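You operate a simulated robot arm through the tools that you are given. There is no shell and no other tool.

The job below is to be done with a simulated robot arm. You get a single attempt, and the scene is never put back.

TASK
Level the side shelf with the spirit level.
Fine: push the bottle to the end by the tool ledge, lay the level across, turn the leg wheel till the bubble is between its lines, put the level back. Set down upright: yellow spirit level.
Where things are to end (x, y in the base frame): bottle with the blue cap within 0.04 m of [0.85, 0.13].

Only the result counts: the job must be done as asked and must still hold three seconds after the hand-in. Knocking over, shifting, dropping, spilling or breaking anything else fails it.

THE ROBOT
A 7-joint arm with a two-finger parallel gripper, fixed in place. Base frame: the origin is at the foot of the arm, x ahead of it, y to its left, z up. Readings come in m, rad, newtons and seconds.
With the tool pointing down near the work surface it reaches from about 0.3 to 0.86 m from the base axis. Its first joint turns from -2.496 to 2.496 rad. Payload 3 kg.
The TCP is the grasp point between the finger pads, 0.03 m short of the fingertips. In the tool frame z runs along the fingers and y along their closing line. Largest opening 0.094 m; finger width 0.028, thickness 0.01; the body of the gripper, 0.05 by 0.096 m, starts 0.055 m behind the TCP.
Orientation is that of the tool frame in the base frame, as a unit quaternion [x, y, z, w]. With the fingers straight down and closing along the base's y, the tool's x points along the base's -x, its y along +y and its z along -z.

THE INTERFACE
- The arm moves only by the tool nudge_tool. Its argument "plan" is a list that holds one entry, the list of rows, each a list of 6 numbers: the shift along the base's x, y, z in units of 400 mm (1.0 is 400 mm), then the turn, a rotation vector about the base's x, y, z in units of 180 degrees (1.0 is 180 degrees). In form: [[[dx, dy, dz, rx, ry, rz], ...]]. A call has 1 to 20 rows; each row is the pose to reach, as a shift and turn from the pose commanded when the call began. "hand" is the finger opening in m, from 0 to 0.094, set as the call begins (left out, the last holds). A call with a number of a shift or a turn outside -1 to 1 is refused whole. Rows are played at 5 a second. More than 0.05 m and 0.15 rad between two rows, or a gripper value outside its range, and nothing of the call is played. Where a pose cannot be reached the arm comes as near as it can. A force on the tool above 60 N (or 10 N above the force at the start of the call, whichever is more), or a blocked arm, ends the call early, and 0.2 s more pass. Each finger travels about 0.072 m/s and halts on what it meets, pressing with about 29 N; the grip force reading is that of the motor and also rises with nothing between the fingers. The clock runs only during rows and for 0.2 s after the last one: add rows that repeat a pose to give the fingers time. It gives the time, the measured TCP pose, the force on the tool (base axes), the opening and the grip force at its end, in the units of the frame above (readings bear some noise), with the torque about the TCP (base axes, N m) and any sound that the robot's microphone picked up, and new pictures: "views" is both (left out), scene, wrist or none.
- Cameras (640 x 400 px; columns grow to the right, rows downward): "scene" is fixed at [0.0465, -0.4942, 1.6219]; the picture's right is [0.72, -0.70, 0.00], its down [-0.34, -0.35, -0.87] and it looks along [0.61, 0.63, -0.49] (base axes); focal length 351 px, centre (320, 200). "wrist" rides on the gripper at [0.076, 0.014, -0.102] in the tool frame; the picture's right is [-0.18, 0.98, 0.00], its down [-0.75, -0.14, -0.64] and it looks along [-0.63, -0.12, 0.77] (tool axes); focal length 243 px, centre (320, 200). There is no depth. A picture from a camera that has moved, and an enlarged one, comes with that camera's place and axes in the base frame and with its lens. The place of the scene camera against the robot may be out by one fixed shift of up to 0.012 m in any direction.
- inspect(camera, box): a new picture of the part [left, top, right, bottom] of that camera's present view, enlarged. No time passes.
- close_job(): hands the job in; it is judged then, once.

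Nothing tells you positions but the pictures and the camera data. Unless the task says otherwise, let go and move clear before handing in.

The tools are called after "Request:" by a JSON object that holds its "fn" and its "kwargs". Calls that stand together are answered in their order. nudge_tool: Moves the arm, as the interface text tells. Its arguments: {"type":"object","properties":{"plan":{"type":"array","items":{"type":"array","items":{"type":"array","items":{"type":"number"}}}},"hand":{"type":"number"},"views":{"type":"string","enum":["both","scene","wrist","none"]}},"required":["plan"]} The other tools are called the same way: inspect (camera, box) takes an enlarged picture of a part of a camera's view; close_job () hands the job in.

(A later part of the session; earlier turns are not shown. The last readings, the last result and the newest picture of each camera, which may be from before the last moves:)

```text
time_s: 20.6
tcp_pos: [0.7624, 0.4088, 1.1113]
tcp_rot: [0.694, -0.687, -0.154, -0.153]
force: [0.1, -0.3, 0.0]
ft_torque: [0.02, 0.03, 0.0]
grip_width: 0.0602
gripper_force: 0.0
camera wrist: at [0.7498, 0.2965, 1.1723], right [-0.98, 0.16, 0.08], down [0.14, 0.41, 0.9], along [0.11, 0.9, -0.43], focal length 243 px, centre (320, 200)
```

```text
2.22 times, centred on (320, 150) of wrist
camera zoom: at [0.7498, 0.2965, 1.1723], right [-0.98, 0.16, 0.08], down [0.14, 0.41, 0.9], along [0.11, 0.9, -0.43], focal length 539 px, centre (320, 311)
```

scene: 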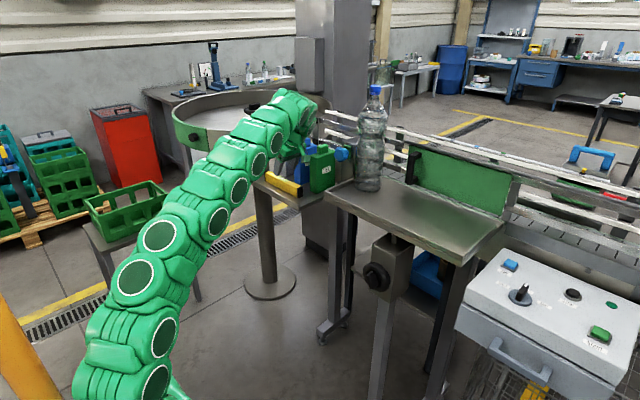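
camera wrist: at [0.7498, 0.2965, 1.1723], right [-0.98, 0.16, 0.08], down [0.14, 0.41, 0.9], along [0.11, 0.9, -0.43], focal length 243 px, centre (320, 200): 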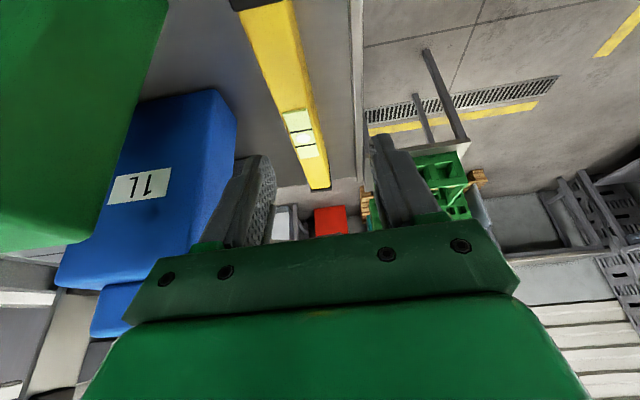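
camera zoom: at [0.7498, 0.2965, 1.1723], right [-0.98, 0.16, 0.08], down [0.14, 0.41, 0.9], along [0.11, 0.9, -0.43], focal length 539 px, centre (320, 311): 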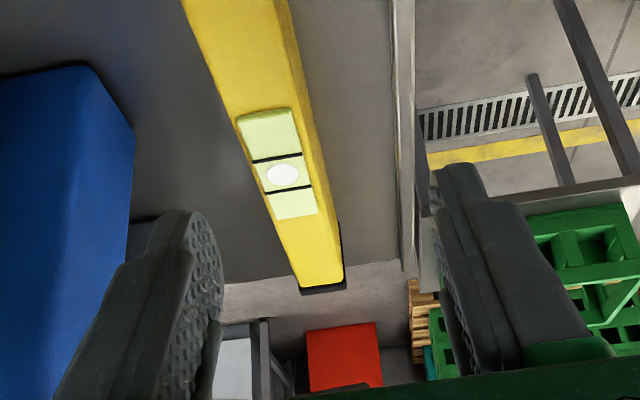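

The TCP is about 6 cm above the level's top and needs about +1.3 cm in x. I'll correct that, lower partially and re-check the centring.

Request:
{"fn": "nudge_tool", "kwargs": {"plan": [[[0.0325, 0.01, -0.005, 0, 0, 0], [0.0325, 0.03, -0.045, 0, 0, 0], [0.0325, 0.05, -0.08, 0, 0, 0], [0.0325, 0.0675, -0.1125, 0, 0, 0], [0.0325, 0.0675, -0.1125, 0, 0, 0]]], "hand": 0.06}}

Request:
{"fn": "inspect", "kwargs": {"camera": "wrist", "box": [200, 60, 440, 240]}}

Request:
{"fn": "inspect", "kwargs": {"camera": "scene", "box": [250, 140, 330, 205]}}

```text
time_s: 21.8
tcp_pos: [0.7766, 0.437, 1.0668]
tcp_rot: [0.693, -0.688, -0.154, -0.153]
force: [-1.2, 0.0, -0.5]
ft_torque: [0.03, 0.0, -0.01]
grip_width: 0.0598
gripper_force: 0.0
camera wrist: at [0.7626, 0.3243, 1.1271], right [-0.98, 0.16, 0.08], down [0.14, 0.41, 0.9], along [0.11, 0.9, -0.43], focal length 243 px, centre (320, 200)
```

scene: 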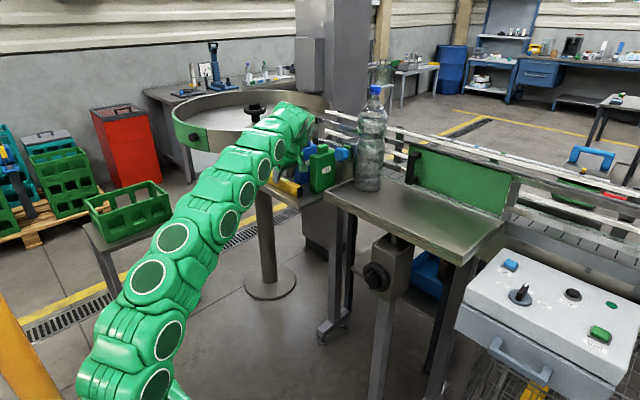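
wrist: 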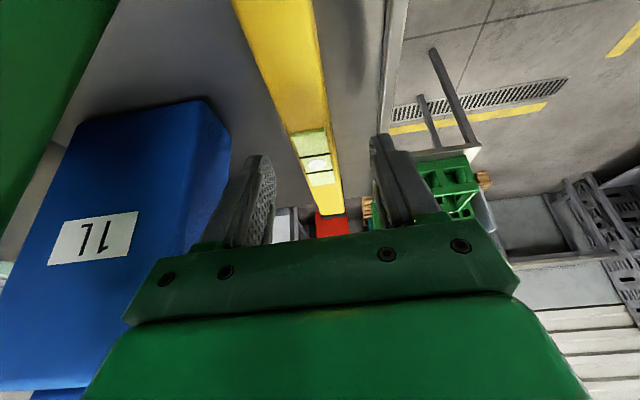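

```text
2.22 times, centred on (320, 150) of wrist
camera zoom: at [0.7626, 0.3243, 1.1271], right [-0.98, 0.16, 0.08], down [0.14, 0.41, 0.9], along [0.11, 0.9, -0.43], focal length 539 px, centre (320, 311)
```

zoom: 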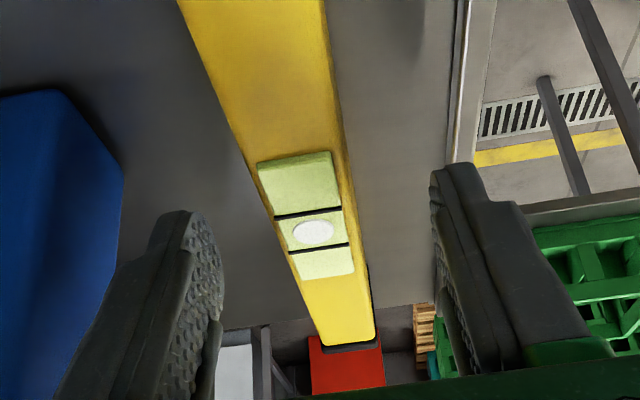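

```text
6.15 times, centred on (290, 172) of scene
camera zoom: at [0.0465, -0.4942, 1.6219], right [0.72, -0.7, 0.0], down [-0.34, -0.35, -0.87], along [0.61, 0.63, -0.49], focal length 2159 px, centre (505, 369)
```

zoom: 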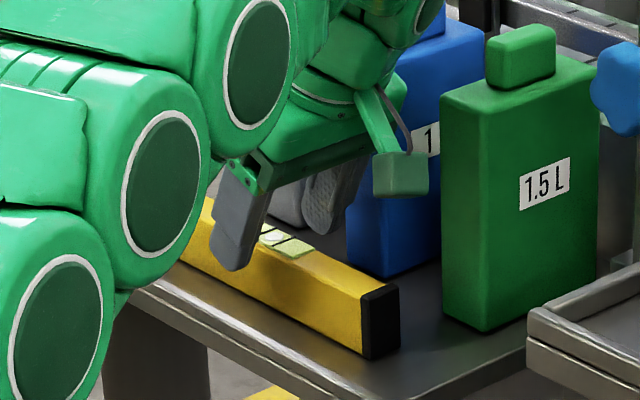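

The fingers straddle the level, and three views agree on its top centre at (0.777, 0.4446, 1.046). I'll lower the last 1.8 cm.

Request:
{"fn": "nudge_tool", "kwargs": {"plan": [[[0, 0.01, -0.022, 0, 0, 0], [0, 0.019, -0.0445, 0, 0, 0], [0, 0.019, -0.0445, 0, 0, 0]]], "hand": 0.06, "views": "wrist"}}

Request:
{"fn": "inspect", "kwargs": {"camera": "wrist", "box": [200, 60, 440, 240]}}

Request:
{"fn": "inspect", "kwargs": {"camera": "scene", "box": [265, 165, 310, 205]}}

```text
time_s: 22.6
tcp_pos: [0.7749, 0.4439, 1.0481]
tcp_rot: [0.693, -0.688, -0.154, -0.153]
force: [-0.4, -0.1, -1.0]
ft_torque: [-0.01, -0.03, 0.0]
grip_width: 0.06
gripper_force: 0.1
camera wrist: at [0.7624, 0.3321, 1.1089], right [-0.98, 0.16, 0.08], down [0.14, 0.41, 0.9], along [0.11, 0.9, -0.43], focal length 243 px, centre (320, 200)
```

wrist: 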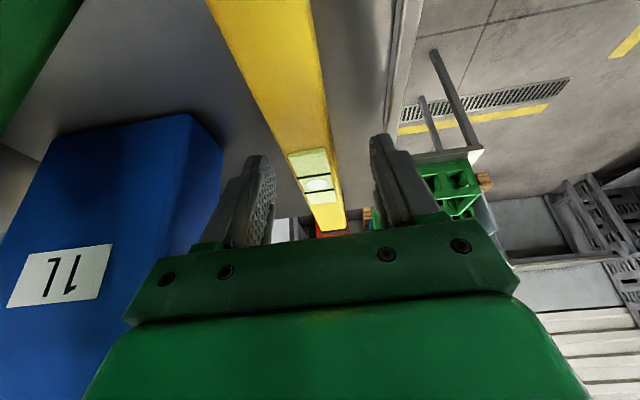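

```text
2.22 times, centred on (320, 150) of wrist
camera zoom: at [0.7624, 0.3321, 1.1089], right [-0.98, 0.16, 0.08], down [0.14, 0.41, 0.9], along [0.11, 0.9, -0.43], focal length 539 px, centre (320, 311)
```

zoom: 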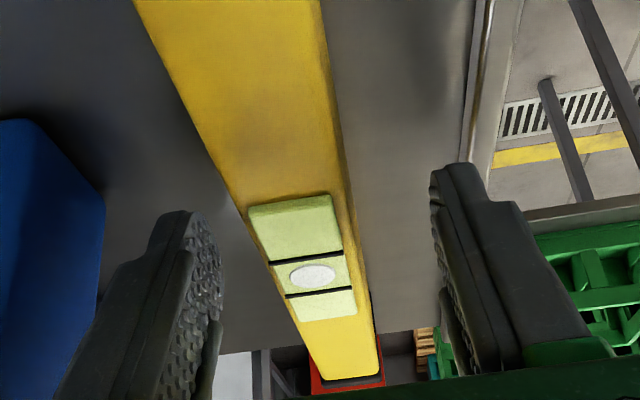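

```text
10.00 times, centred on (288, 185) of scene
camera zoom: at [0.0465, -0.4942, 1.6219], right [0.72, -0.7, 0.0], down [-0.34, -0.35, -0.87], along [0.61, 0.63, -0.49], focal length 3508 px, centre (645, 350)
```

zoom: 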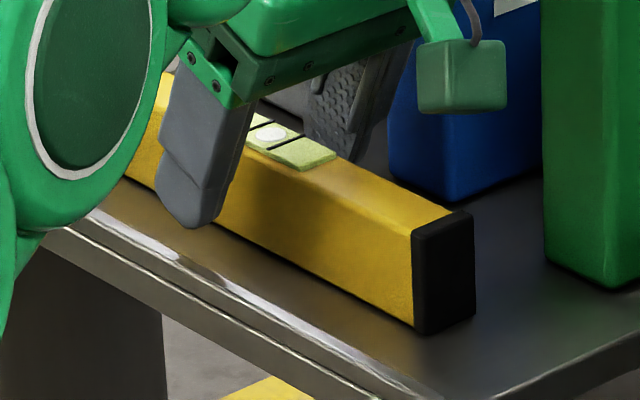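

Well centred. I'll close the fingers on the level.

Request:
{"fn": "nudge_tool", "kwargs": {"plan": [[[0, 0, 0, 0, 0, 0], [0, 0, 0, 0, 0, 0], [0, 0, 0, 0, 0, 0], [0, 0, 0, 0, 0, 0]]], "hand": 0.0, "views": "wrist"}}

Request:
{"fn": "inspect", "kwargs": {"camera": "scene", "box": [265, 165, 310, 205]}}

```text
time_s: 23.6
tcp_pos: [0.7759, 0.4435, 1.0499]
tcp_rot: [0.694, -0.687, -0.154, -0.152]
force: [-0.2, 0.8, 14.3]
ft_torque: [-0.17, -0.03, -0.48]
grip_width: 0.0238
gripper_force: 28.5
camera wrist: at [0.7623, 0.3322, 1.1099], right [-0.98, 0.16, 0.08], down [0.14, 0.41, 0.9], along [0.11, 0.9, -0.43], focal length 243 px, centre (320, 200)
```

wrist: 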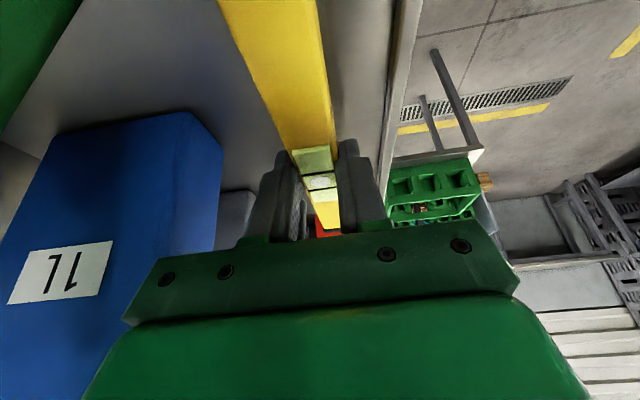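

```text
10.00 times, centred on (288, 185) of scene
camera zoom: at [0.0465, -0.4942, 1.6219], right [0.72, -0.7, 0.0], down [-0.34, -0.35, -0.87], along [0.61, 0.63, -0.49], focal length 3508 px, centre (645, 350)
```

zoom: 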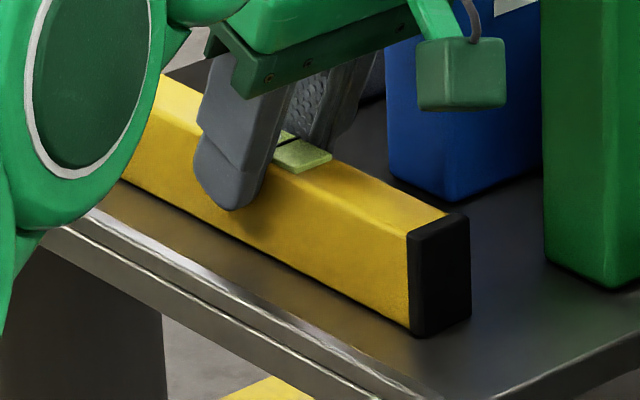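

The grip holds at 23.8 mm. I'll remember the pick pose, TCP (0.776, 0.4435, 1.050) at yaw 90.6°, for putting it back. Lifting a little to check.

Request:
{"fn": "nudge_tool", "kwargs": {"plan": [[[0, 0, 0.03, 0, 0, 0], [0, -0.01, 0.07, 0, 0, 0], [0, -0.02, 0.11, 0, 0, 0]]], "hand": 0.0, "views": "wrist"}}

Request:
{"fn": "inspect", "kwargs": {"camera": "scene", "box": [250, 140, 330, 205]}}

```text
time_s: 24.4
tcp_pos: [0.7753, 0.4359, 1.0925]
tcp_rot: [0.694, -0.687, -0.154, -0.152]
force: [-0.3, -0.1, -2.2]
ft_torque: [0.0, 0.01, 0.01]
grip_width: 0.0238
gripper_force: 28.3
camera wrist: at [0.7625, 0.3231, 1.1536], right [-0.98, 0.16, 0.08], down [0.14, 0.41, 0.9], along [0.11, 0.9, -0.43], focal length 243 px, centre (320, 200)
```

wrist: 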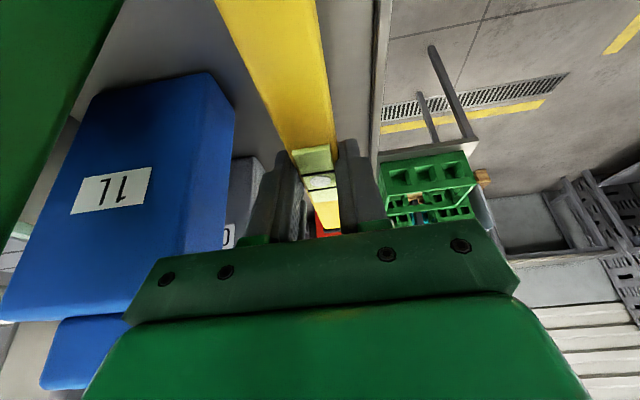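

```text
6.15 times, centred on (290, 172) of scene
camera zoom: at [0.0465, -0.4942, 1.6219], right [0.72, -0.7, 0.0], down [-0.34, -0.35, -0.87], along [0.61, 0.63, -0.49], focal length 2159 px, centre (505, 369)
```

zoom: 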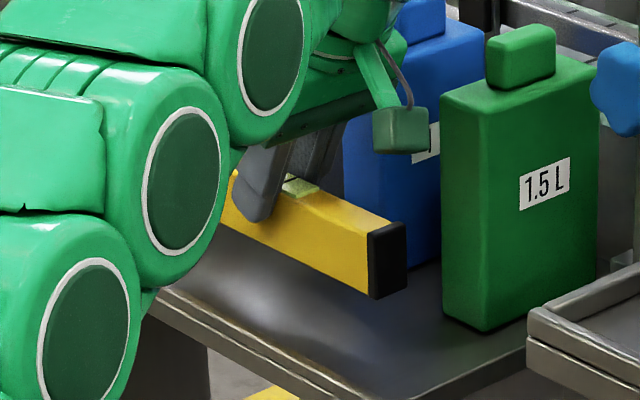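

The level is lifted, hangs straight and weighs about 0.2 kg. I'll retreat away from the ledge.

Request:
{"fn": "nudge_tool", "kwargs": {"plan": [[[-0.08, -0.048, 0.059, 0, 0, 0], [-0.16, -0.096, 0.118, 0, 0, 0], [-0.24, -0.144, 0.176, 0, 0, 0], [-0.32, -0.192, 0.235, 0, 0, 0], [-0.4, -0.24, 0.294, 0, 0, 0], [-0.45, -0.3, 0.33, 0, 0, 0]]], "hand": 0.0, "views": "scene"}}

```text
time_s: 25.8
tcp_pos: [0.5971, 0.3149, 1.2238]
tcp_rot: [0.694, -0.687, -0.153, -0.151]
force: [0.2, 0.2, -1.3]
ft_torque: [-0.05, 0.0, 0.0]
grip_width: 0.0237
gripper_force: 29.4
```

scene: 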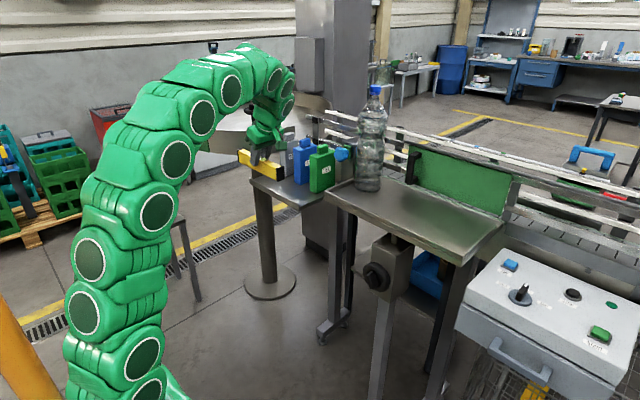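

Clear of the ledge. Now I rotate back −90.6° while moving in front of the shelf so the level will lie across it (along x).

Request:
{"fn": "nudge_tool", "kwargs": {"plan": [[[0.0, -0.076, 0.02, 0, 0, -0.042], [0.0, -0.152, 0.04, 0, 0, -0.084], [0.0, -0.228, 0.06, 0, 0, -0.126], [0.0, -0.304, 0.08, 0, 0, -0.168], [0.0, -0.38, 0.1, 0, 0, -0.21], [0.0, -0.456, 0.12, 0, 0, -0.252], [0.0, -0.532, 0.14, 0, 0, -0.294], [0.0, -0.608, 0.14, 0, 0, -0.336], [0.0, -0.684, 0.14, 0, 0, -0.378], [0.0, -0.76, 0.14, 0, 0, -0.42], [0.0, -0.836, 0.14, 0, 0, -0.462], [0.0, -0.9125, 0.14, 0, 0, -0.5033], [0.0, -0.9125, 0.14, 0, 0, -0.5033]]], "hand": 0.0}}

Request:
{"fn": "inspect", "kwargs": {"camera": "wrist", "box": [160, 60, 480, 240]}}

```text
time_s: 28.6
tcp_pos: [0.5967, -0.0494, 1.2816]
tcp_rot: [0.001, 0.976, 0.0, 0.216]
force: [-0.4, 0.4, -1.9]
ft_torque: [0.04, 0.02, -0.01]
grip_width: 0.0236
gripper_force: 28.7
camera wrist: at [0.4844, -0.0348, 1.342], right [0.17, 0.98, 0.08], down [0.41, -0.14, 0.9], along [0.9, -0.12, -0.43], focal length 243 px, centre (320, 200)
```

scene: 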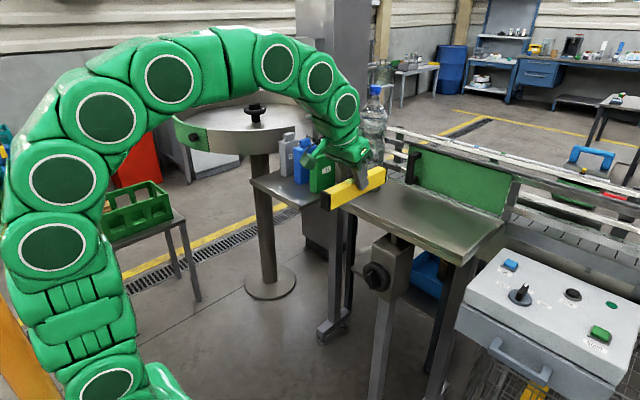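
wrist: 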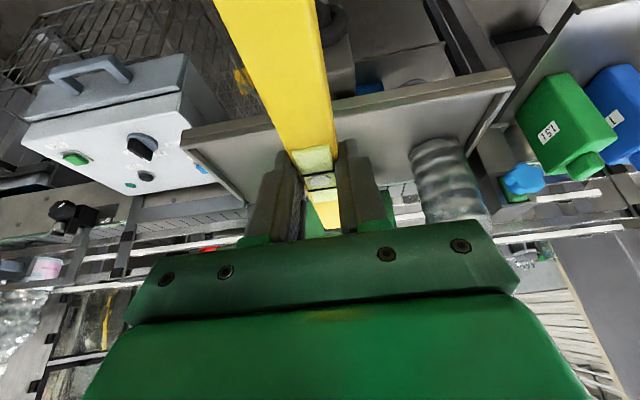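

```text
2.00 times, centred on (320, 150) of wrist
camera zoom: at [0.4844, -0.0348, 1.342], right [0.17, 0.98, 0.08], down [0.41, -0.14, 0.9], along [0.9, -0.12, -0.43], focal length 485 px, centre (320, 300)
```

zoom: 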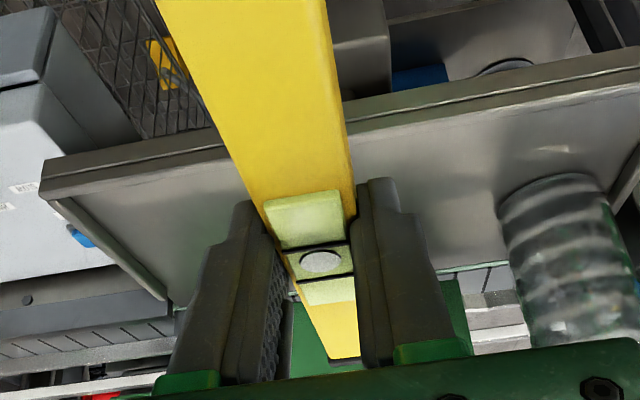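

The level is aligned along x. The height of the shelf is a bit uncertain (1.08–1.11), so I'll hover over the shelf and check clearances before lowering to contact.

Request:
{"fn": "nudge_tool", "kwargs": {"plan": [[[0.09, -0.007, -0.02, 0, 0, 0], [0.18, -0.014, -0.045, 0, 0, 0], [0.27, -0.021, -0.075, 0, 0, 0], [0.36, -0.03, -0.105, 0, 0, 0], [0.45, -0.037, -0.135, 0, 0, 0], [0.54, -0.044, -0.17, 0, 0, 0], [0.633, -0.05, -0.204, 0, 0, 0], [0.633, -0.05, -0.204, 0, 0, 0]]], "hand": 0.0}}

Request:
{"fn": "inspect", "kwargs": {"camera": "scene", "box": [320, 120, 500, 270]}}

Request:
{"fn": "inspect", "kwargs": {"camera": "wrist", "box": [120, 0, 520, 240]}}

```text
time_s: 30.4
tcp_pos: [0.8523, -0.0674, 1.1966]
tcp_rot: [0.0, 0.976, 0.0, 0.216]
force: [0.5, -0.7, -2.4]
ft_torque: [0.0, 0.03, -0.02]
grip_width: 0.0236
gripper_force: 29.2
camera wrist: at [0.7398, -0.0527, 1.2581], right [0.17, 0.98, 0.08], down [0.41, -0.14, 0.9], along [0.9, -0.12, -0.43], focal length 243 px, centre (320, 200)
```

scene: 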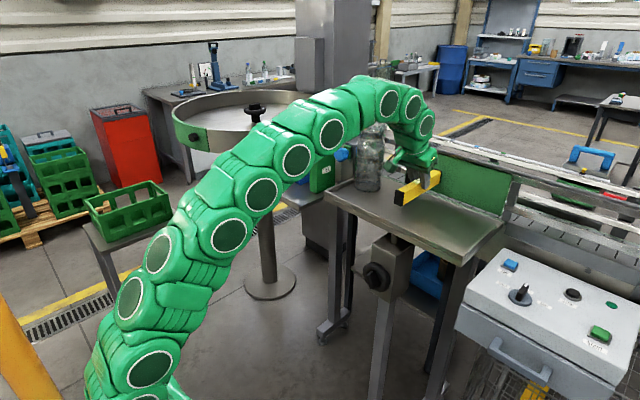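
wrist: 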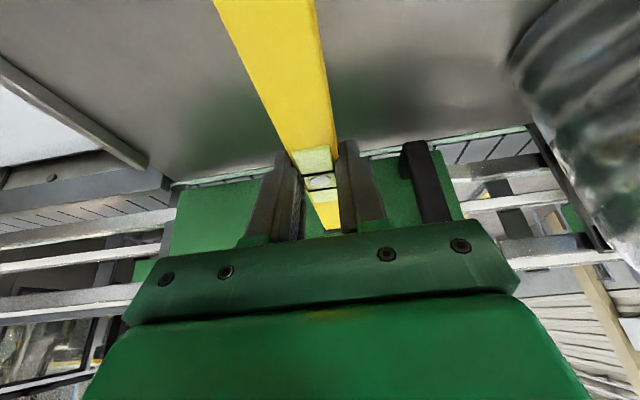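

```text
2.67 times, centred on (410, 195) of scene
camera zoom: at [0.0465, -0.4942, 1.6219], right [0.72, -0.7, 0.0], down [-0.34, -0.35, -0.87], along [0.61, 0.63, -0.49], focal length 936 px, centre (80, 213)
```

zoom: 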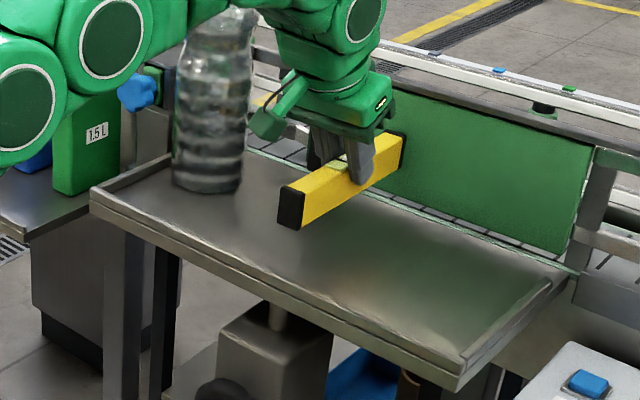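

```text
1.60 times, centred on (320, 120) of wrist
camera zoom: at [0.7398, -0.0527, 1.2581], right [0.17, 0.98, 0.08], down [0.41, -0.14, 0.9], along [0.9, -0.12, -0.43], focal length 388 px, centre (320, 328)
```

zoom: 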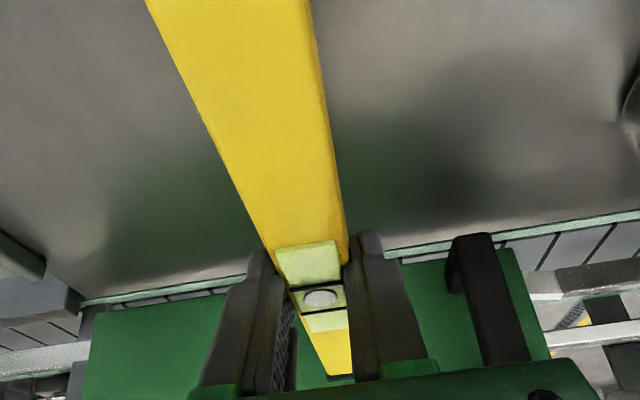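

Projecting the held level into the scene picture shows the scene camera is shifted by about (0.007, −0.008, −0.005), which I'll now account for. I'll lower 3 cm and check the level's front end against the front rim.

Request:
{"fn": "nudge_tool", "kwargs": {"plan": [[[0, 0, -0.025, 0, 0, 0], [0, 0, -0.05, 0, 0, 0], [0, 0, -0.075, 0, 0, 0], [0, 0, -0.075, 0, 0, 0]]], "hand": 0.0, "views": "wrist"}}

Request:
{"fn": "inspect", "kwargs": {"camera": "scene", "box": [370, 160, 450, 230]}}

Request:
{"fn": "inspect", "kwargs": {"camera": "wrist", "box": [120, 0, 520, 240]}}

```text
time_s: 31.4
tcp_pos: [0.8504, -0.0665, 1.1684]
tcp_rot: [0.0, 0.976, 0.0, 0.216]
force: [-0.1, 0.6, -1.4]
ft_torque: [0.0, 0.03, 0.0]
grip_width: 0.0239
gripper_force: 28.7
camera wrist: at [0.7384, -0.0532, 1.2286], right [0.17, 0.98, 0.08], down [0.41, -0.14, 0.9], along [0.9, -0.12, -0.43], focal length 243 px, centre (320, 200)
```

wrist: 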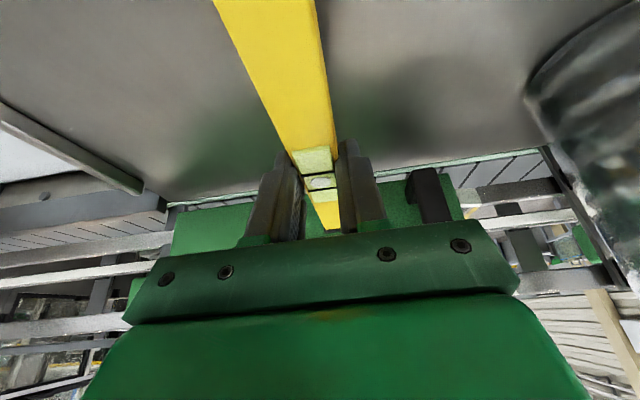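

```text
5.71 times, centred on (410, 195) of scene
camera zoom: at [0.0465, -0.4942, 1.6219], right [0.72, -0.7, 0.0], down [-0.34, -0.35, -0.87], along [0.61, 0.63, -0.49], focal length 2005 px, centre (-194, 229)
```

zoom: 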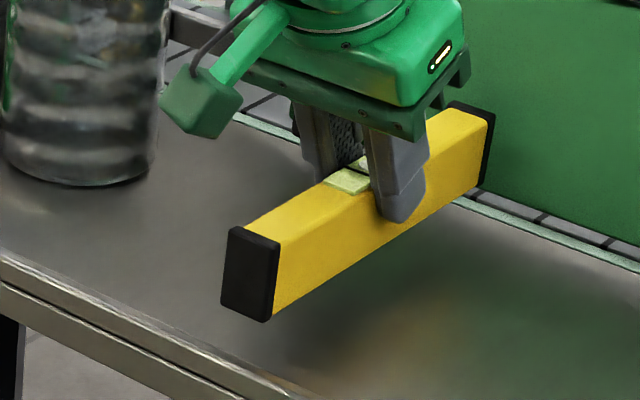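

```text
1.60 times, centred on (320, 120) of wrist
camera zoom: at [0.7384, -0.0532, 1.2286], right [0.17, 0.98, 0.08], down [0.41, -0.14, 0.9], along [0.9, -0.12, -0.43], focal length 388 px, centre (320, 328)
```

zoom: 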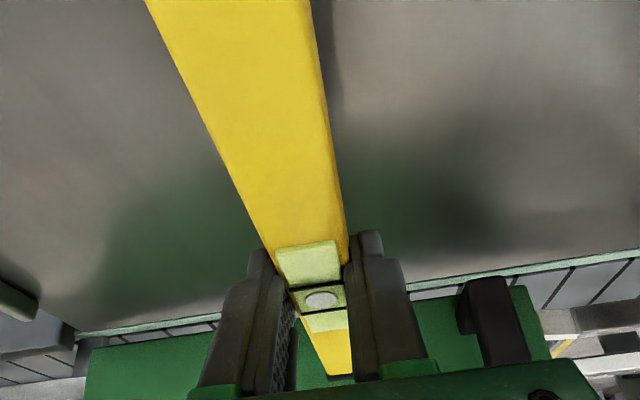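

There's clearance to the front rim and the back edge (level about 0.758–0.943, shelf inside about 0.744–0.967). I'll lower carefully towards contact.

Request:
{"fn": "nudge_tool", "kwargs": {"plan": [[[0.005, 0, -0.02, 0, 0, 0], [0.01, 0, -0.04, 0, 0, 0], [0.01, 0, -0.045, 0, 0, 0]]], "hand": 0.0, "views": "none"}}

Request:
{"fn": "inspect", "kwargs": {"camera": "scene", "box": [370, 160, 450, 230]}}

```text
time_s: 32.2
tcp_pos: [0.854, -0.0667, 1.1508]
tcp_rot: [0.0, 0.976, 0.0, 0.216]
force: [-0.9, 0.3, -2.5]
ft_torque: [0.04, -0.01, -0.01]
grip_width: 0.0237
gripper_force: 28.9
```

```text
5.71 times, centred on (410, 195) of scene
camera zoom: at [0.0465, -0.4942, 1.6219], right [0.72, -0.7, 0.0], down [-0.34, -0.35, -0.87], along [0.61, 0.63, -0.49], focal length 2005 px, centre (-194, 229)
```

zoom: 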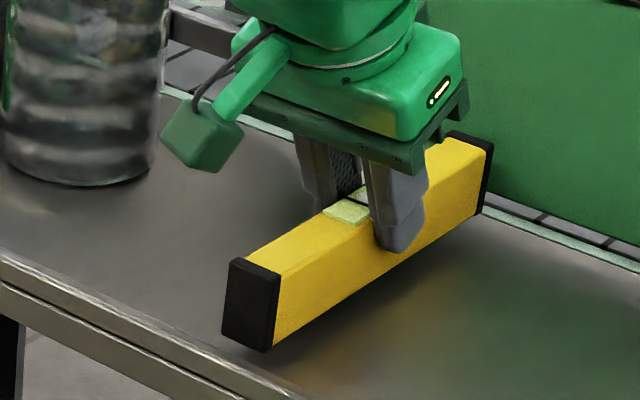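

Close now. I'll lower in 3–4 mm steps watching the force.

Request:
{"fn": "nudge_tool", "kwargs": {"plan": [[[0, 0, -0.01, 0, 0, 0], [0, 0, -0.01, 0, 0, 0]]], "hand": 0.0, "views": "none"}}

Request:
{"fn": "inspect", "kwargs": {"camera": "scene", "box": [370, 160, 450, 230]}}

```text
time_s: 32.8
tcp_pos: [0.8541, -0.0697, 1.1473]
tcp_rot: [0.0, 0.976, 0.0, 0.216]
force: [-1.0, 0.2, -2.7]
ft_torque: [0.01, 0.02, -0.03]
grip_width: 0.0236
gripper_force: 29.1
```

```text
5.71 times, centred on (410, 195) of scene
camera zoom: at [0.0465, -0.4942, 1.6219], right [0.72, -0.7, 0.0], down [-0.34, -0.35, -0.87], along [0.61, 0.63, -0.49], focal length 2005 px, centre (-194, 229)
```

zoom: 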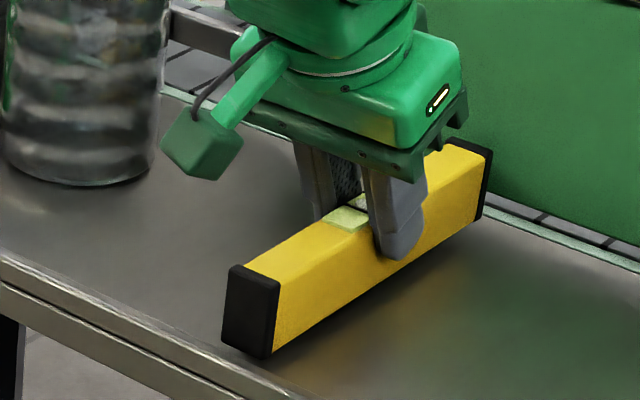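

Request:
{"fn": "nudge_tool", "kwargs": {"plan": [[[0, 0, -0.01, 0, 0, 0], [0, 0, -0.01, 0, 0, 0]]], "hand": 0.0, "views": "none"}}

Request:
{"fn": "inspect", "kwargs": {"camera": "scene", "box": [370, 160, 450, 230]}}

```text
time_s: 33.4
tcp_pos: [0.8546, -0.0685, 1.1426]
tcp_rot: [0.0, 0.976, 0.001, 0.216]
force: [-0.5, -0.8, -1.5]
ft_torque: [0.02, 0.03, 0.02]
grip_width: 0.0239
gripper_force: 29.5
```

```text
5.71 times, centred on (410, 195) of scene
camera zoom: at [0.0465, -0.4942, 1.6219], right [0.72, -0.7, 0.0], down [-0.34, -0.35, -0.87], along [0.61, 0.63, -0.49], focal length 2005 px, centre (-194, 229)
```

zoom: 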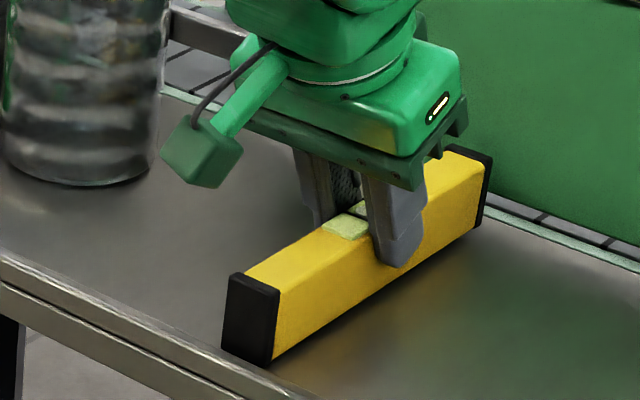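

Request:
{"fn": "nudge_tool", "kwargs": {"plan": [[[0, 0, -0.008, 0, 0, 0], [0, 0, -0.008, 0, 0, 0]]], "hand": 0.0, "views": "none"}}

Request:
{"fn": "inspect", "kwargs": {"camera": "scene", "box": [370, 160, 450, 230]}}

```text
time_s: 34.0
tcp_pos: [0.8536, -0.0696, 1.1402]
tcp_rot: [0.0, 0.976, -0.001, 0.217]
force: [-0.5, 0.3, 4.6]
ft_torque: [-0.02, 0.66, -0.02]
grip_width: 0.0235
gripper_force: 29.2
```

```text
5.71 times, centred on (410, 195) of scene
camera zoom: at [0.0465, -0.4942, 1.6219], right [0.72, -0.7, 0.0], down [-0.34, -0.35, -0.87], along [0.61, 0.63, -0.49], focal length 2005 px, centre (-194, 229)
```

zoom: 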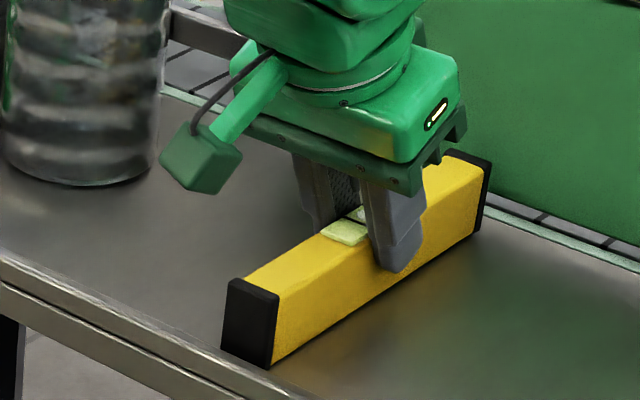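

Contact was made at the front end first (torque about +y), so the shelf's front is a little higher than its back. I'll release the level gently.

Request:
{"fn": "nudge_tool", "kwargs": {"plan": [[[0, 0, 0, 0, 0, 0], [0, 0, 0, 0, 0, 0], [0, 0, 0, 0, 0, 0]]], "hand": 0.05, "views": "wrist"}}

Request:
{"fn": "inspect", "kwargs": {"camera": "scene", "box": [370, 160, 450, 230]}}

Request:
{"fn": "inspect", "kwargs": {"camera": "wrist", "box": [270, 110, 370, 220]}}

```text
time_s: 34.8
tcp_pos: [0.8548, -0.0692, 1.14]
tcp_rot: [0.0, 0.977, -0.001, 0.215]
force: [-0.1, -0.3, -0.5]
ft_torque: [-0.02, -0.03, 0.0]
grip_width: 0.0498
gripper_force: 0.0
camera wrist: at [0.741, -0.0548, 1.1999], right [0.17, 0.98, 0.08], down [0.41, -0.14, 0.9], along [0.9, -0.12, -0.43], focal length 243 px, centre (320, 200)
```

wrist: 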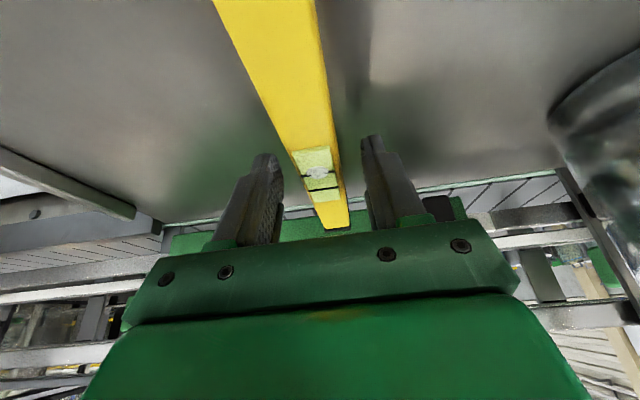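

```text
5.71 times, centred on (410, 195) of scene
camera zoom: at [0.0465, -0.4942, 1.6219], right [0.72, -0.7, 0.0], down [-0.34, -0.35, -0.87], along [0.61, 0.63, -0.49], focal length 2005 px, centre (-194, 229)
```

zoom: 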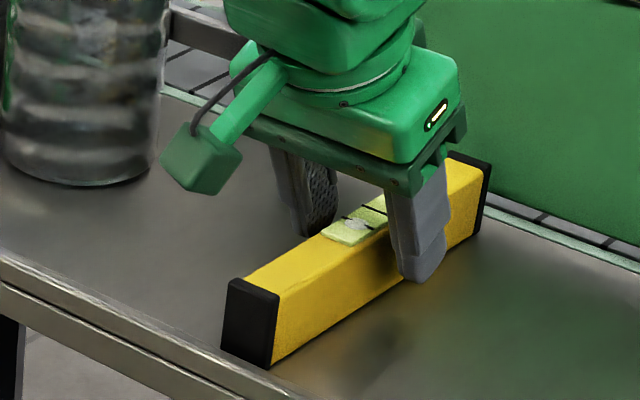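

```text
3.64 times, centred on (320, 165) of wrist
camera zoom: at [0.741, -0.0548, 1.1999], right [0.17, 0.98, 0.08], down [0.41, -0.14, 0.9], along [0.9, -0.12, -0.43], focal length 882 px, centre (320, 327)
```

zoom: 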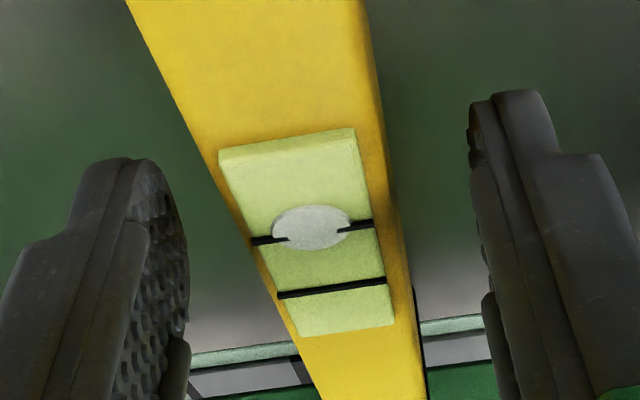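

The bubble sits toward the front line, so the front edge is high and needs to come down. I'll retreat straight up and back, leaving the level in place.

Request:
{"fn": "nudge_tool", "kwargs": {"plan": [[[0, 0, 0.05, 0, 0, 0], [0, 0, 0.125, 0, 0, 0], [-0.06, 0, 0.2, 0, 0, 0], [-0.16, 0, 0.25, 0, 0, 0], [-0.26, 0, 0.3, 0, 0, 0], [-0.36, 0, 0.33, 0, 0, 0], [-0.46, 0, 0.35, 0, 0, 0], [-0.56, 0, 0.35, 0, 0, 0], [-0.64, 0, 0.35, 0, 0, 0]]], "hand": 0.05}}

Request:
{"fn": "inspect", "kwargs": {"camera": "scene", "box": [385, 170, 445, 215]}}

Request:
{"fn": "inspect", "kwargs": {"camera": "wrist", "box": [220, 0, 440, 200]}}

```text
time_s: 36.8
tcp_pos: [0.5985, -0.0695, 1.2815]
tcp_rot: [0.0, 0.976, 0.0, 0.216]
force: [-0.3, -0.8, 0.1]
ft_torque: [-0.03, 0.0, -0.01]
grip_width: 0.0499
gripper_force: 0.1
camera wrist: at [0.4861, -0.0558, 1.3414], right [0.17, 0.98, 0.08], down [0.41, -0.14, 0.9], along [0.9, -0.12, -0.43], focal length 243 px, centre (320, 200)
```

scene: 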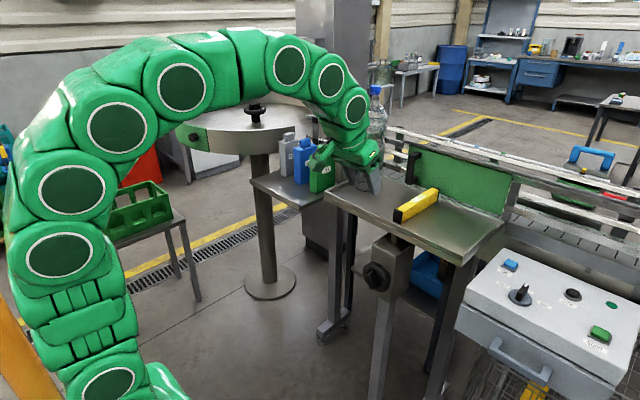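
wrist: 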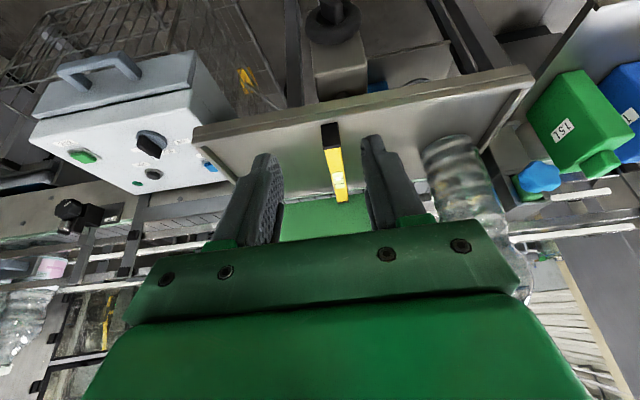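

```text
8.89 times, centred on (415, 192) of scene
camera zoom: at [0.0465, -0.4942, 1.6219], right [0.72, -0.7, 0.0], down [-0.34, -0.35, -0.87], along [0.61, 0.63, -0.49], focal length 3118 px, centre (-524, 267)
```

zoom: 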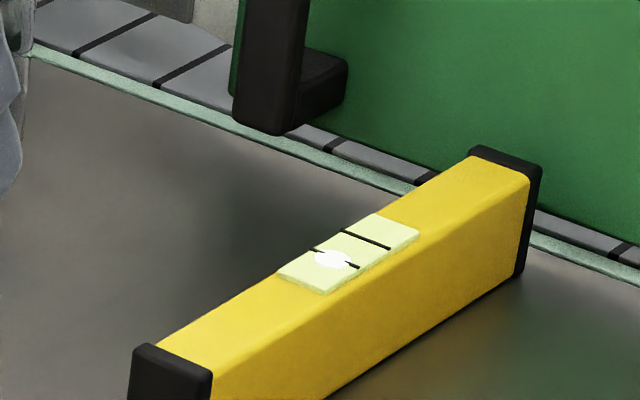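

```text
2.00 times, centred on (330, 100) of wrist
camera zoom: at [0.4861, -0.0558, 1.3414], right [0.17, 0.98, 0.08], down [0.41, -0.14, 0.9], along [0.9, -0.12, -0.43], focal length 485 px, centre (300, 400)
```

zoom: 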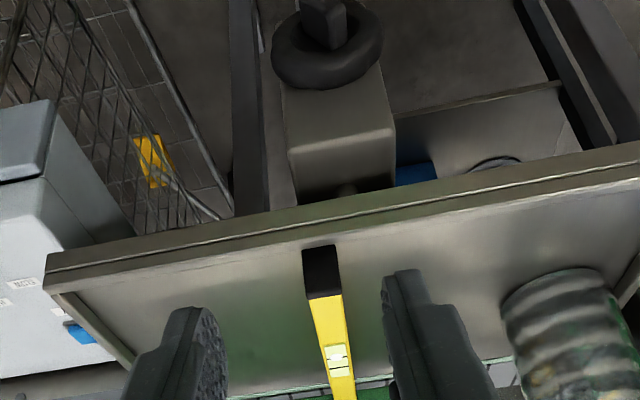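

From the scene camera the bubble is clearly readable: it straddles the front line. Now I'll go down in front of the shelf, turning the tool horizontal (pointing +x) towards the wheel.

Request:
{"fn": "nudge_tool", "kwargs": {"plan": [[[-0.04, 0.007, -0.07, 0, -0.036, 0], [-0.08, 0.015, -0.16, 0, -0.072, 0], [-0.12, 0.022, -0.26, 0, -0.108, 0], [-0.15, 0.03, -0.36, 0, -0.144, 0], [-0.18, 0.037, -0.46, 0, -0.181, 0], [-0.196, 0.044, -0.56, 0, -0.217, 0], [-0.196, 0.052, -0.66, 0, -0.253, 0], [-0.196, 0.059, -0.76, 0, -0.289, 0], [-0.196, 0.066, -0.86, 0, -0.325, 0], [-0.196, 0.074, -0.954, 0, -0.361, 0], [-0.196, 0.074, -0.954, 0, -0.361, 0]]], "hand": 0.06}}

```text
time_s: 38.8
tcp_pos: [0.7024, -0.0754, 1.0724]
tcp_rot: [-0.045, 0.743, -0.012, 0.668]
force: [-193.5, 3.4, 53.7]
ft_torque: [-2.26, -4.22, -5.74]
grip_width: 0.0544
gripper_force: 0.0
out of reach, approached as far as the arm can: row 5, 6, 7, 8, 9, 10
stopped in row 10: the force on the tool passed its limit at 394 N (the readings are from after the stop); the commanded pose is now the measured one
camera wrist: at [0.5917, -0.0718, 1.0067], right [-0.03, 0.99, 0.11], down [-0.55, -0.11, 0.83], along [0.83, -0.03, 0.55], focal length 243 px, centre (320, 200)
```

scene: 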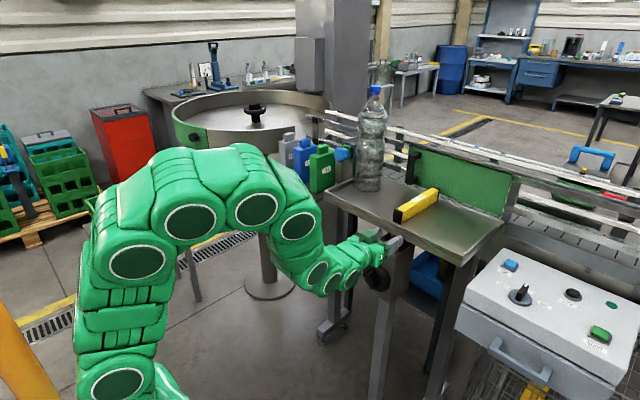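
wrist: 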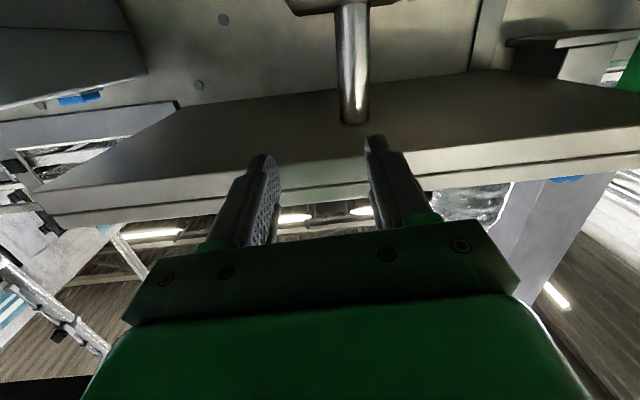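

The arm couldn't fold to that pose and came out too far forward, pressing on the shelf's front edge. I'll check that nothing moved before backing off.

Request:
{"fn": "inspect", "kwargs": {"camera": "scene", "box": [310, 80, 530, 310]}}

Request:
{"fn": "inspect", "kwargs": {"camera": "scene", "box": [340, 220, 420, 300]}}

Request:
{"fn": "inspect", "kwargs": {"camera": "scene", "box": [385, 170, 445, 215]}}

```text
1.74 times, centred on (420, 195) of scene
camera zoom: at [0.0465, -0.4942, 1.6219], right [0.72, -0.7, 0.0], down [-0.34, -0.35, -0.87], along [0.61, 0.63, -0.49], focal length 610 px, centre (146, 209)
```

zoom: 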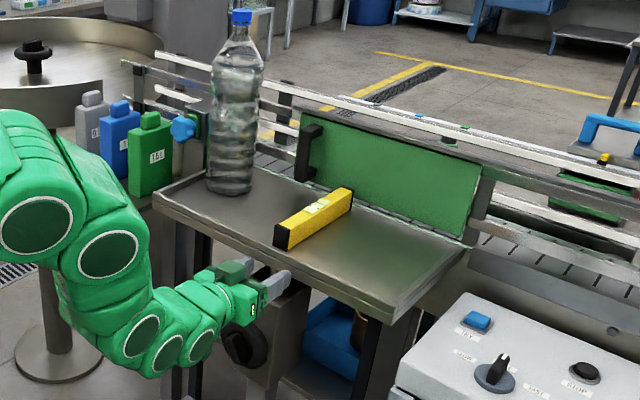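

```text
5.00 times, centred on (380, 260) of scene
camera zoom: at [0.0465, -0.4942, 1.6219], right [0.72, -0.7, 0.0], down [-0.34, -0.35, -0.87], along [0.61, 0.63, -0.49], focal length 1754 px, centre (20, -100)
```

zoom: 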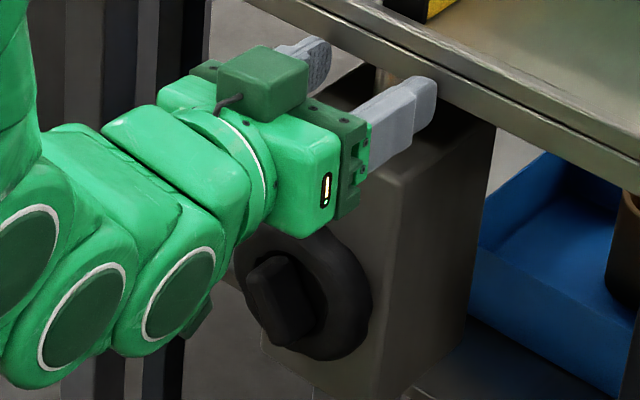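

```text
8.89 times, centred on (415, 192) of scene
camera zoom: at [0.0465, -0.4942, 1.6219], right [0.72, -0.7, 0.0], down [-0.34, -0.35, -0.87], along [0.61, 0.63, -0.49], focal length 3118 px, centre (-524, 267)
```

zoom: 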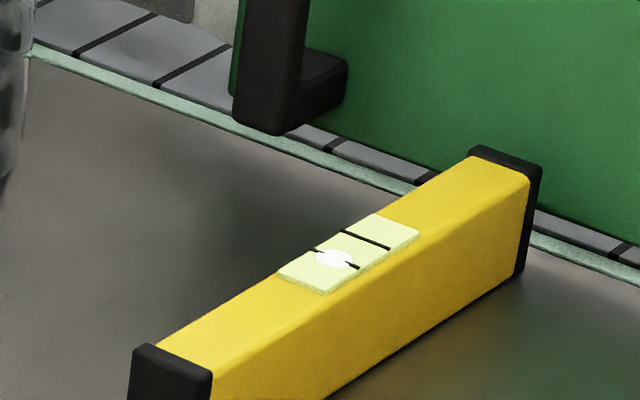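

Bottle, level and bubble look unchanged, but the fingertips press on the shelf's front edge. I'll back off while reducing the tilt to about 60°, which the arm can reach.

Request:
{"fn": "nudge_tool", "kwargs": {"plan": [[[-0.05, 0, 0, 0, 0.035, 0], [-0.1, 0, 0, 0, 0.07, 0], [-0.15, 0.01, 0, 0, 0.105, 0], [-0.2, 0.02, 0, 0, 0.14, 0], [-0.25, 0.03, 0, 0, 0.175, 0], [-0.3, 0.04, 0, 0, 0.2, 0], [-0.3, 0.04, 0, 0, 0.2, 0]]], "hand": 0.06}}

Request:
{"fn": "inspect", "kwargs": {"camera": "scene", "box": [310, 80, 530, 310]}}

Request:
{"fn": "inspect", "kwargs": {"camera": "scene", "box": [360, 240, 410, 305]}}

```text
time_s: 40.4
tcp_pos: [0.5863, -0.0591, 1.0679]
tcp_rot: [-0.047, 0.914, 0.004, 0.403]
force: [-0.7, 0.3, -0.7]
ft_torque: [0.01, -0.01, 0.01]
grip_width: 0.0599
gripper_force: 0.0
out of reach, approached as far as the arm can: row 1, 2, 3
camera wrist: at [0.458, -0.0566, 1.0801], right [0.04, 0.99, 0.11], down [0.04, -0.11, 0.99], along [1.0, -0.03, -0.05], focal length 243 px, centre (320, 200)
```

scene: 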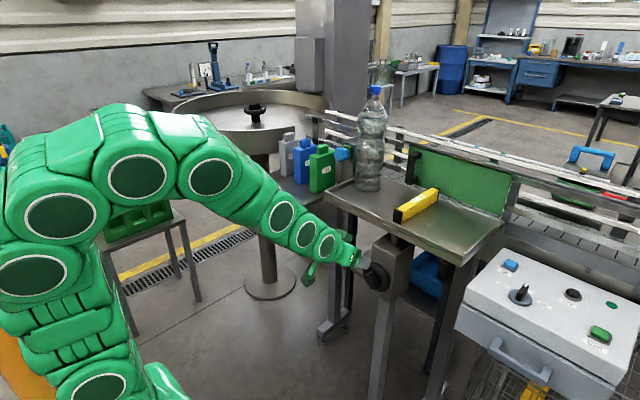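
wrist: 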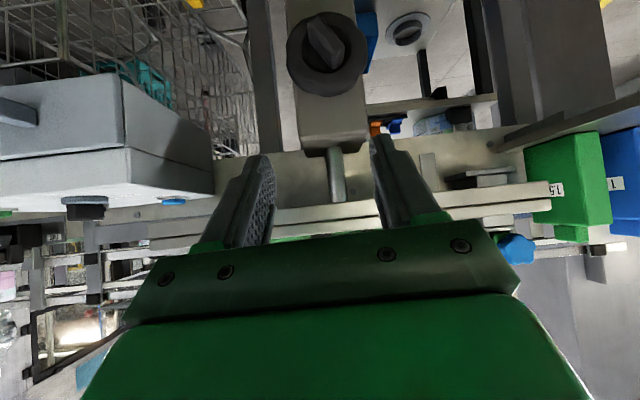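

```text
1.74 times, centred on (420, 195) of scene
camera zoom: at [0.0465, -0.4942, 1.6219], right [0.72, -0.7, 0.0], down [-0.34, -0.35, -0.87], along [0.61, 0.63, -0.49], focal length 610 px, centre (146, 209)
```

zoom: 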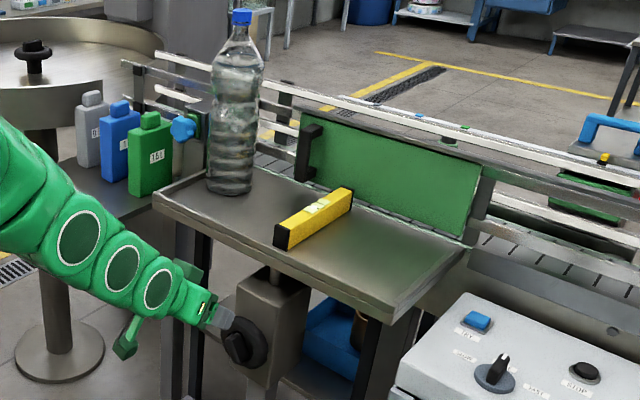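

```text
6.15 times, centred on (385, 272) of scene
camera zoom: at [0.0465, -0.4942, 1.6219], right [0.72, -0.7, 0.0], down [-0.34, -0.35, -0.87], along [0.61, 0.63, -0.49], focal length 2159 px, centre (-80, -246)
```

zoom: 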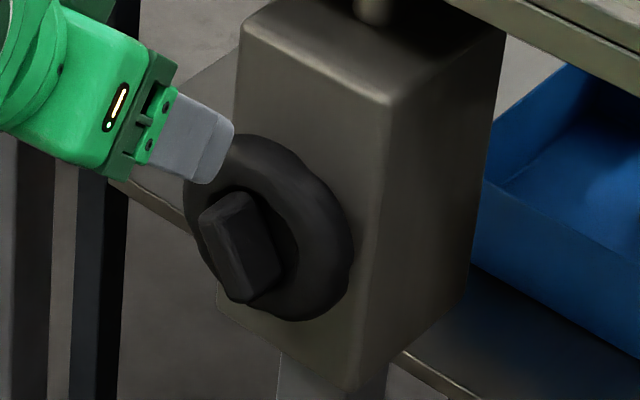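

The arm is clear and the wheel, box, shelf, bottle and level appear where they were. I'll compare the shelf corners with the earlier pictures and look at the wheel closely.

Request:
{"fn": "inspect", "kwargs": {"camera": "scene", "box": [320, 175, 360, 210]}}

Request:
{"fn": "inspect", "kwargs": {"camera": "scene", "box": [445, 235, 495, 275]}}

Request:
{"fn": "inspect", "kwargs": {"camera": "wrist", "box": [260, 0, 400, 130]}}

Request:
{"fn": "inspect", "kwargs": {"camera": "scene", "box": [385, 170, 445, 215]}}

```text
11.43 times, centred on (340, 192) of scene
camera zoom: at [0.0465, -0.4942, 1.6219], right [0.72, -0.7, 0.0], down [-0.34, -0.35, -0.87], along [0.61, 0.63, -0.49], focal length 4009 px, centre (91, 286)
```

zoom: 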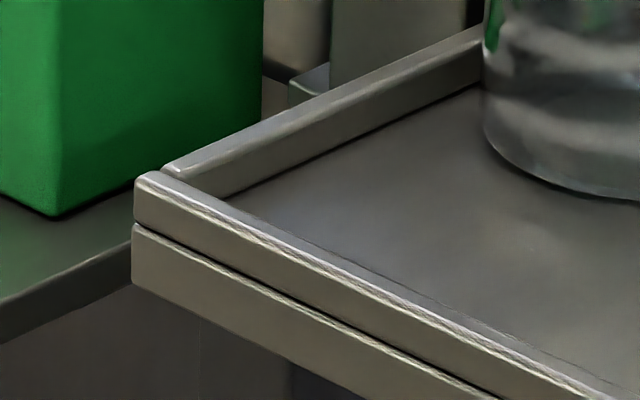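

```text
10.00 times, centred on (470, 255) of scene
camera zoom: at [0.0465, -0.4942, 1.6219], right [0.72, -0.7, 0.0], down [-0.34, -0.35, -0.87], along [0.61, 0.63, -0.49], focal length 3508 px, centre (-1180, -350)
```

zoom: 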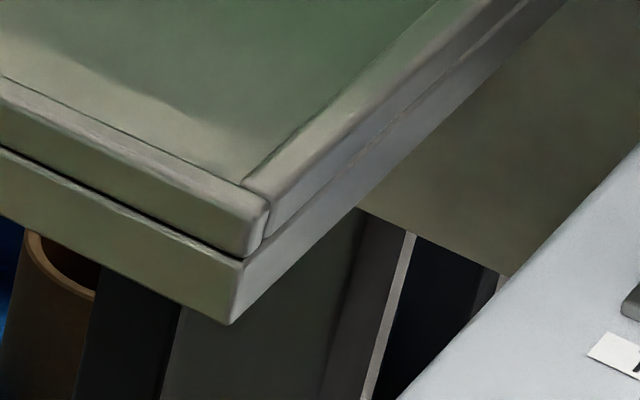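

```text
3.08 times, centred on (330, 65) of wrist
camera zoom: at [0.458, -0.0566, 1.0801], right [0.04, 0.99, 0.11], down [0.04, -0.11, 0.99], along [1.0, -0.03, -0.05], focal length 746 px, centre (289, 615)
```

zoom: 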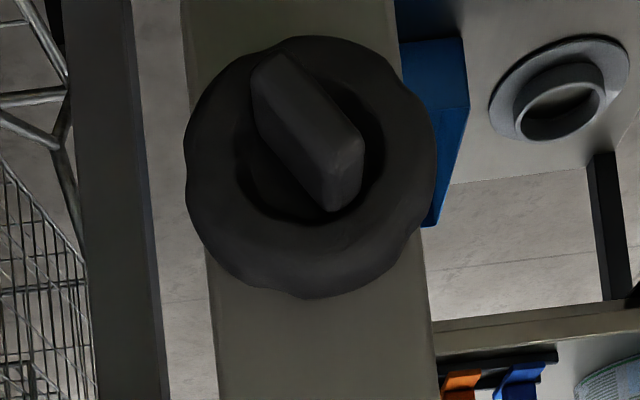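

```text
8.89 times, centred on (415, 192) of scene
camera zoom: at [0.0465, -0.4942, 1.6219], right [0.72, -0.7, 0.0], down [-0.34, -0.35, -0.87], along [0.61, 0.63, -0.49], focal length 3118 px, centre (-524, 267)
```

zoom: 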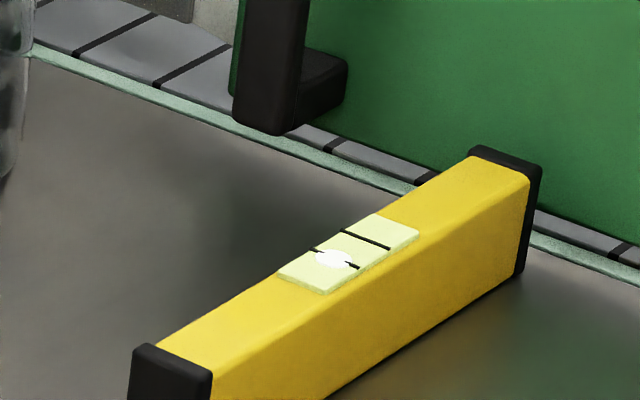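

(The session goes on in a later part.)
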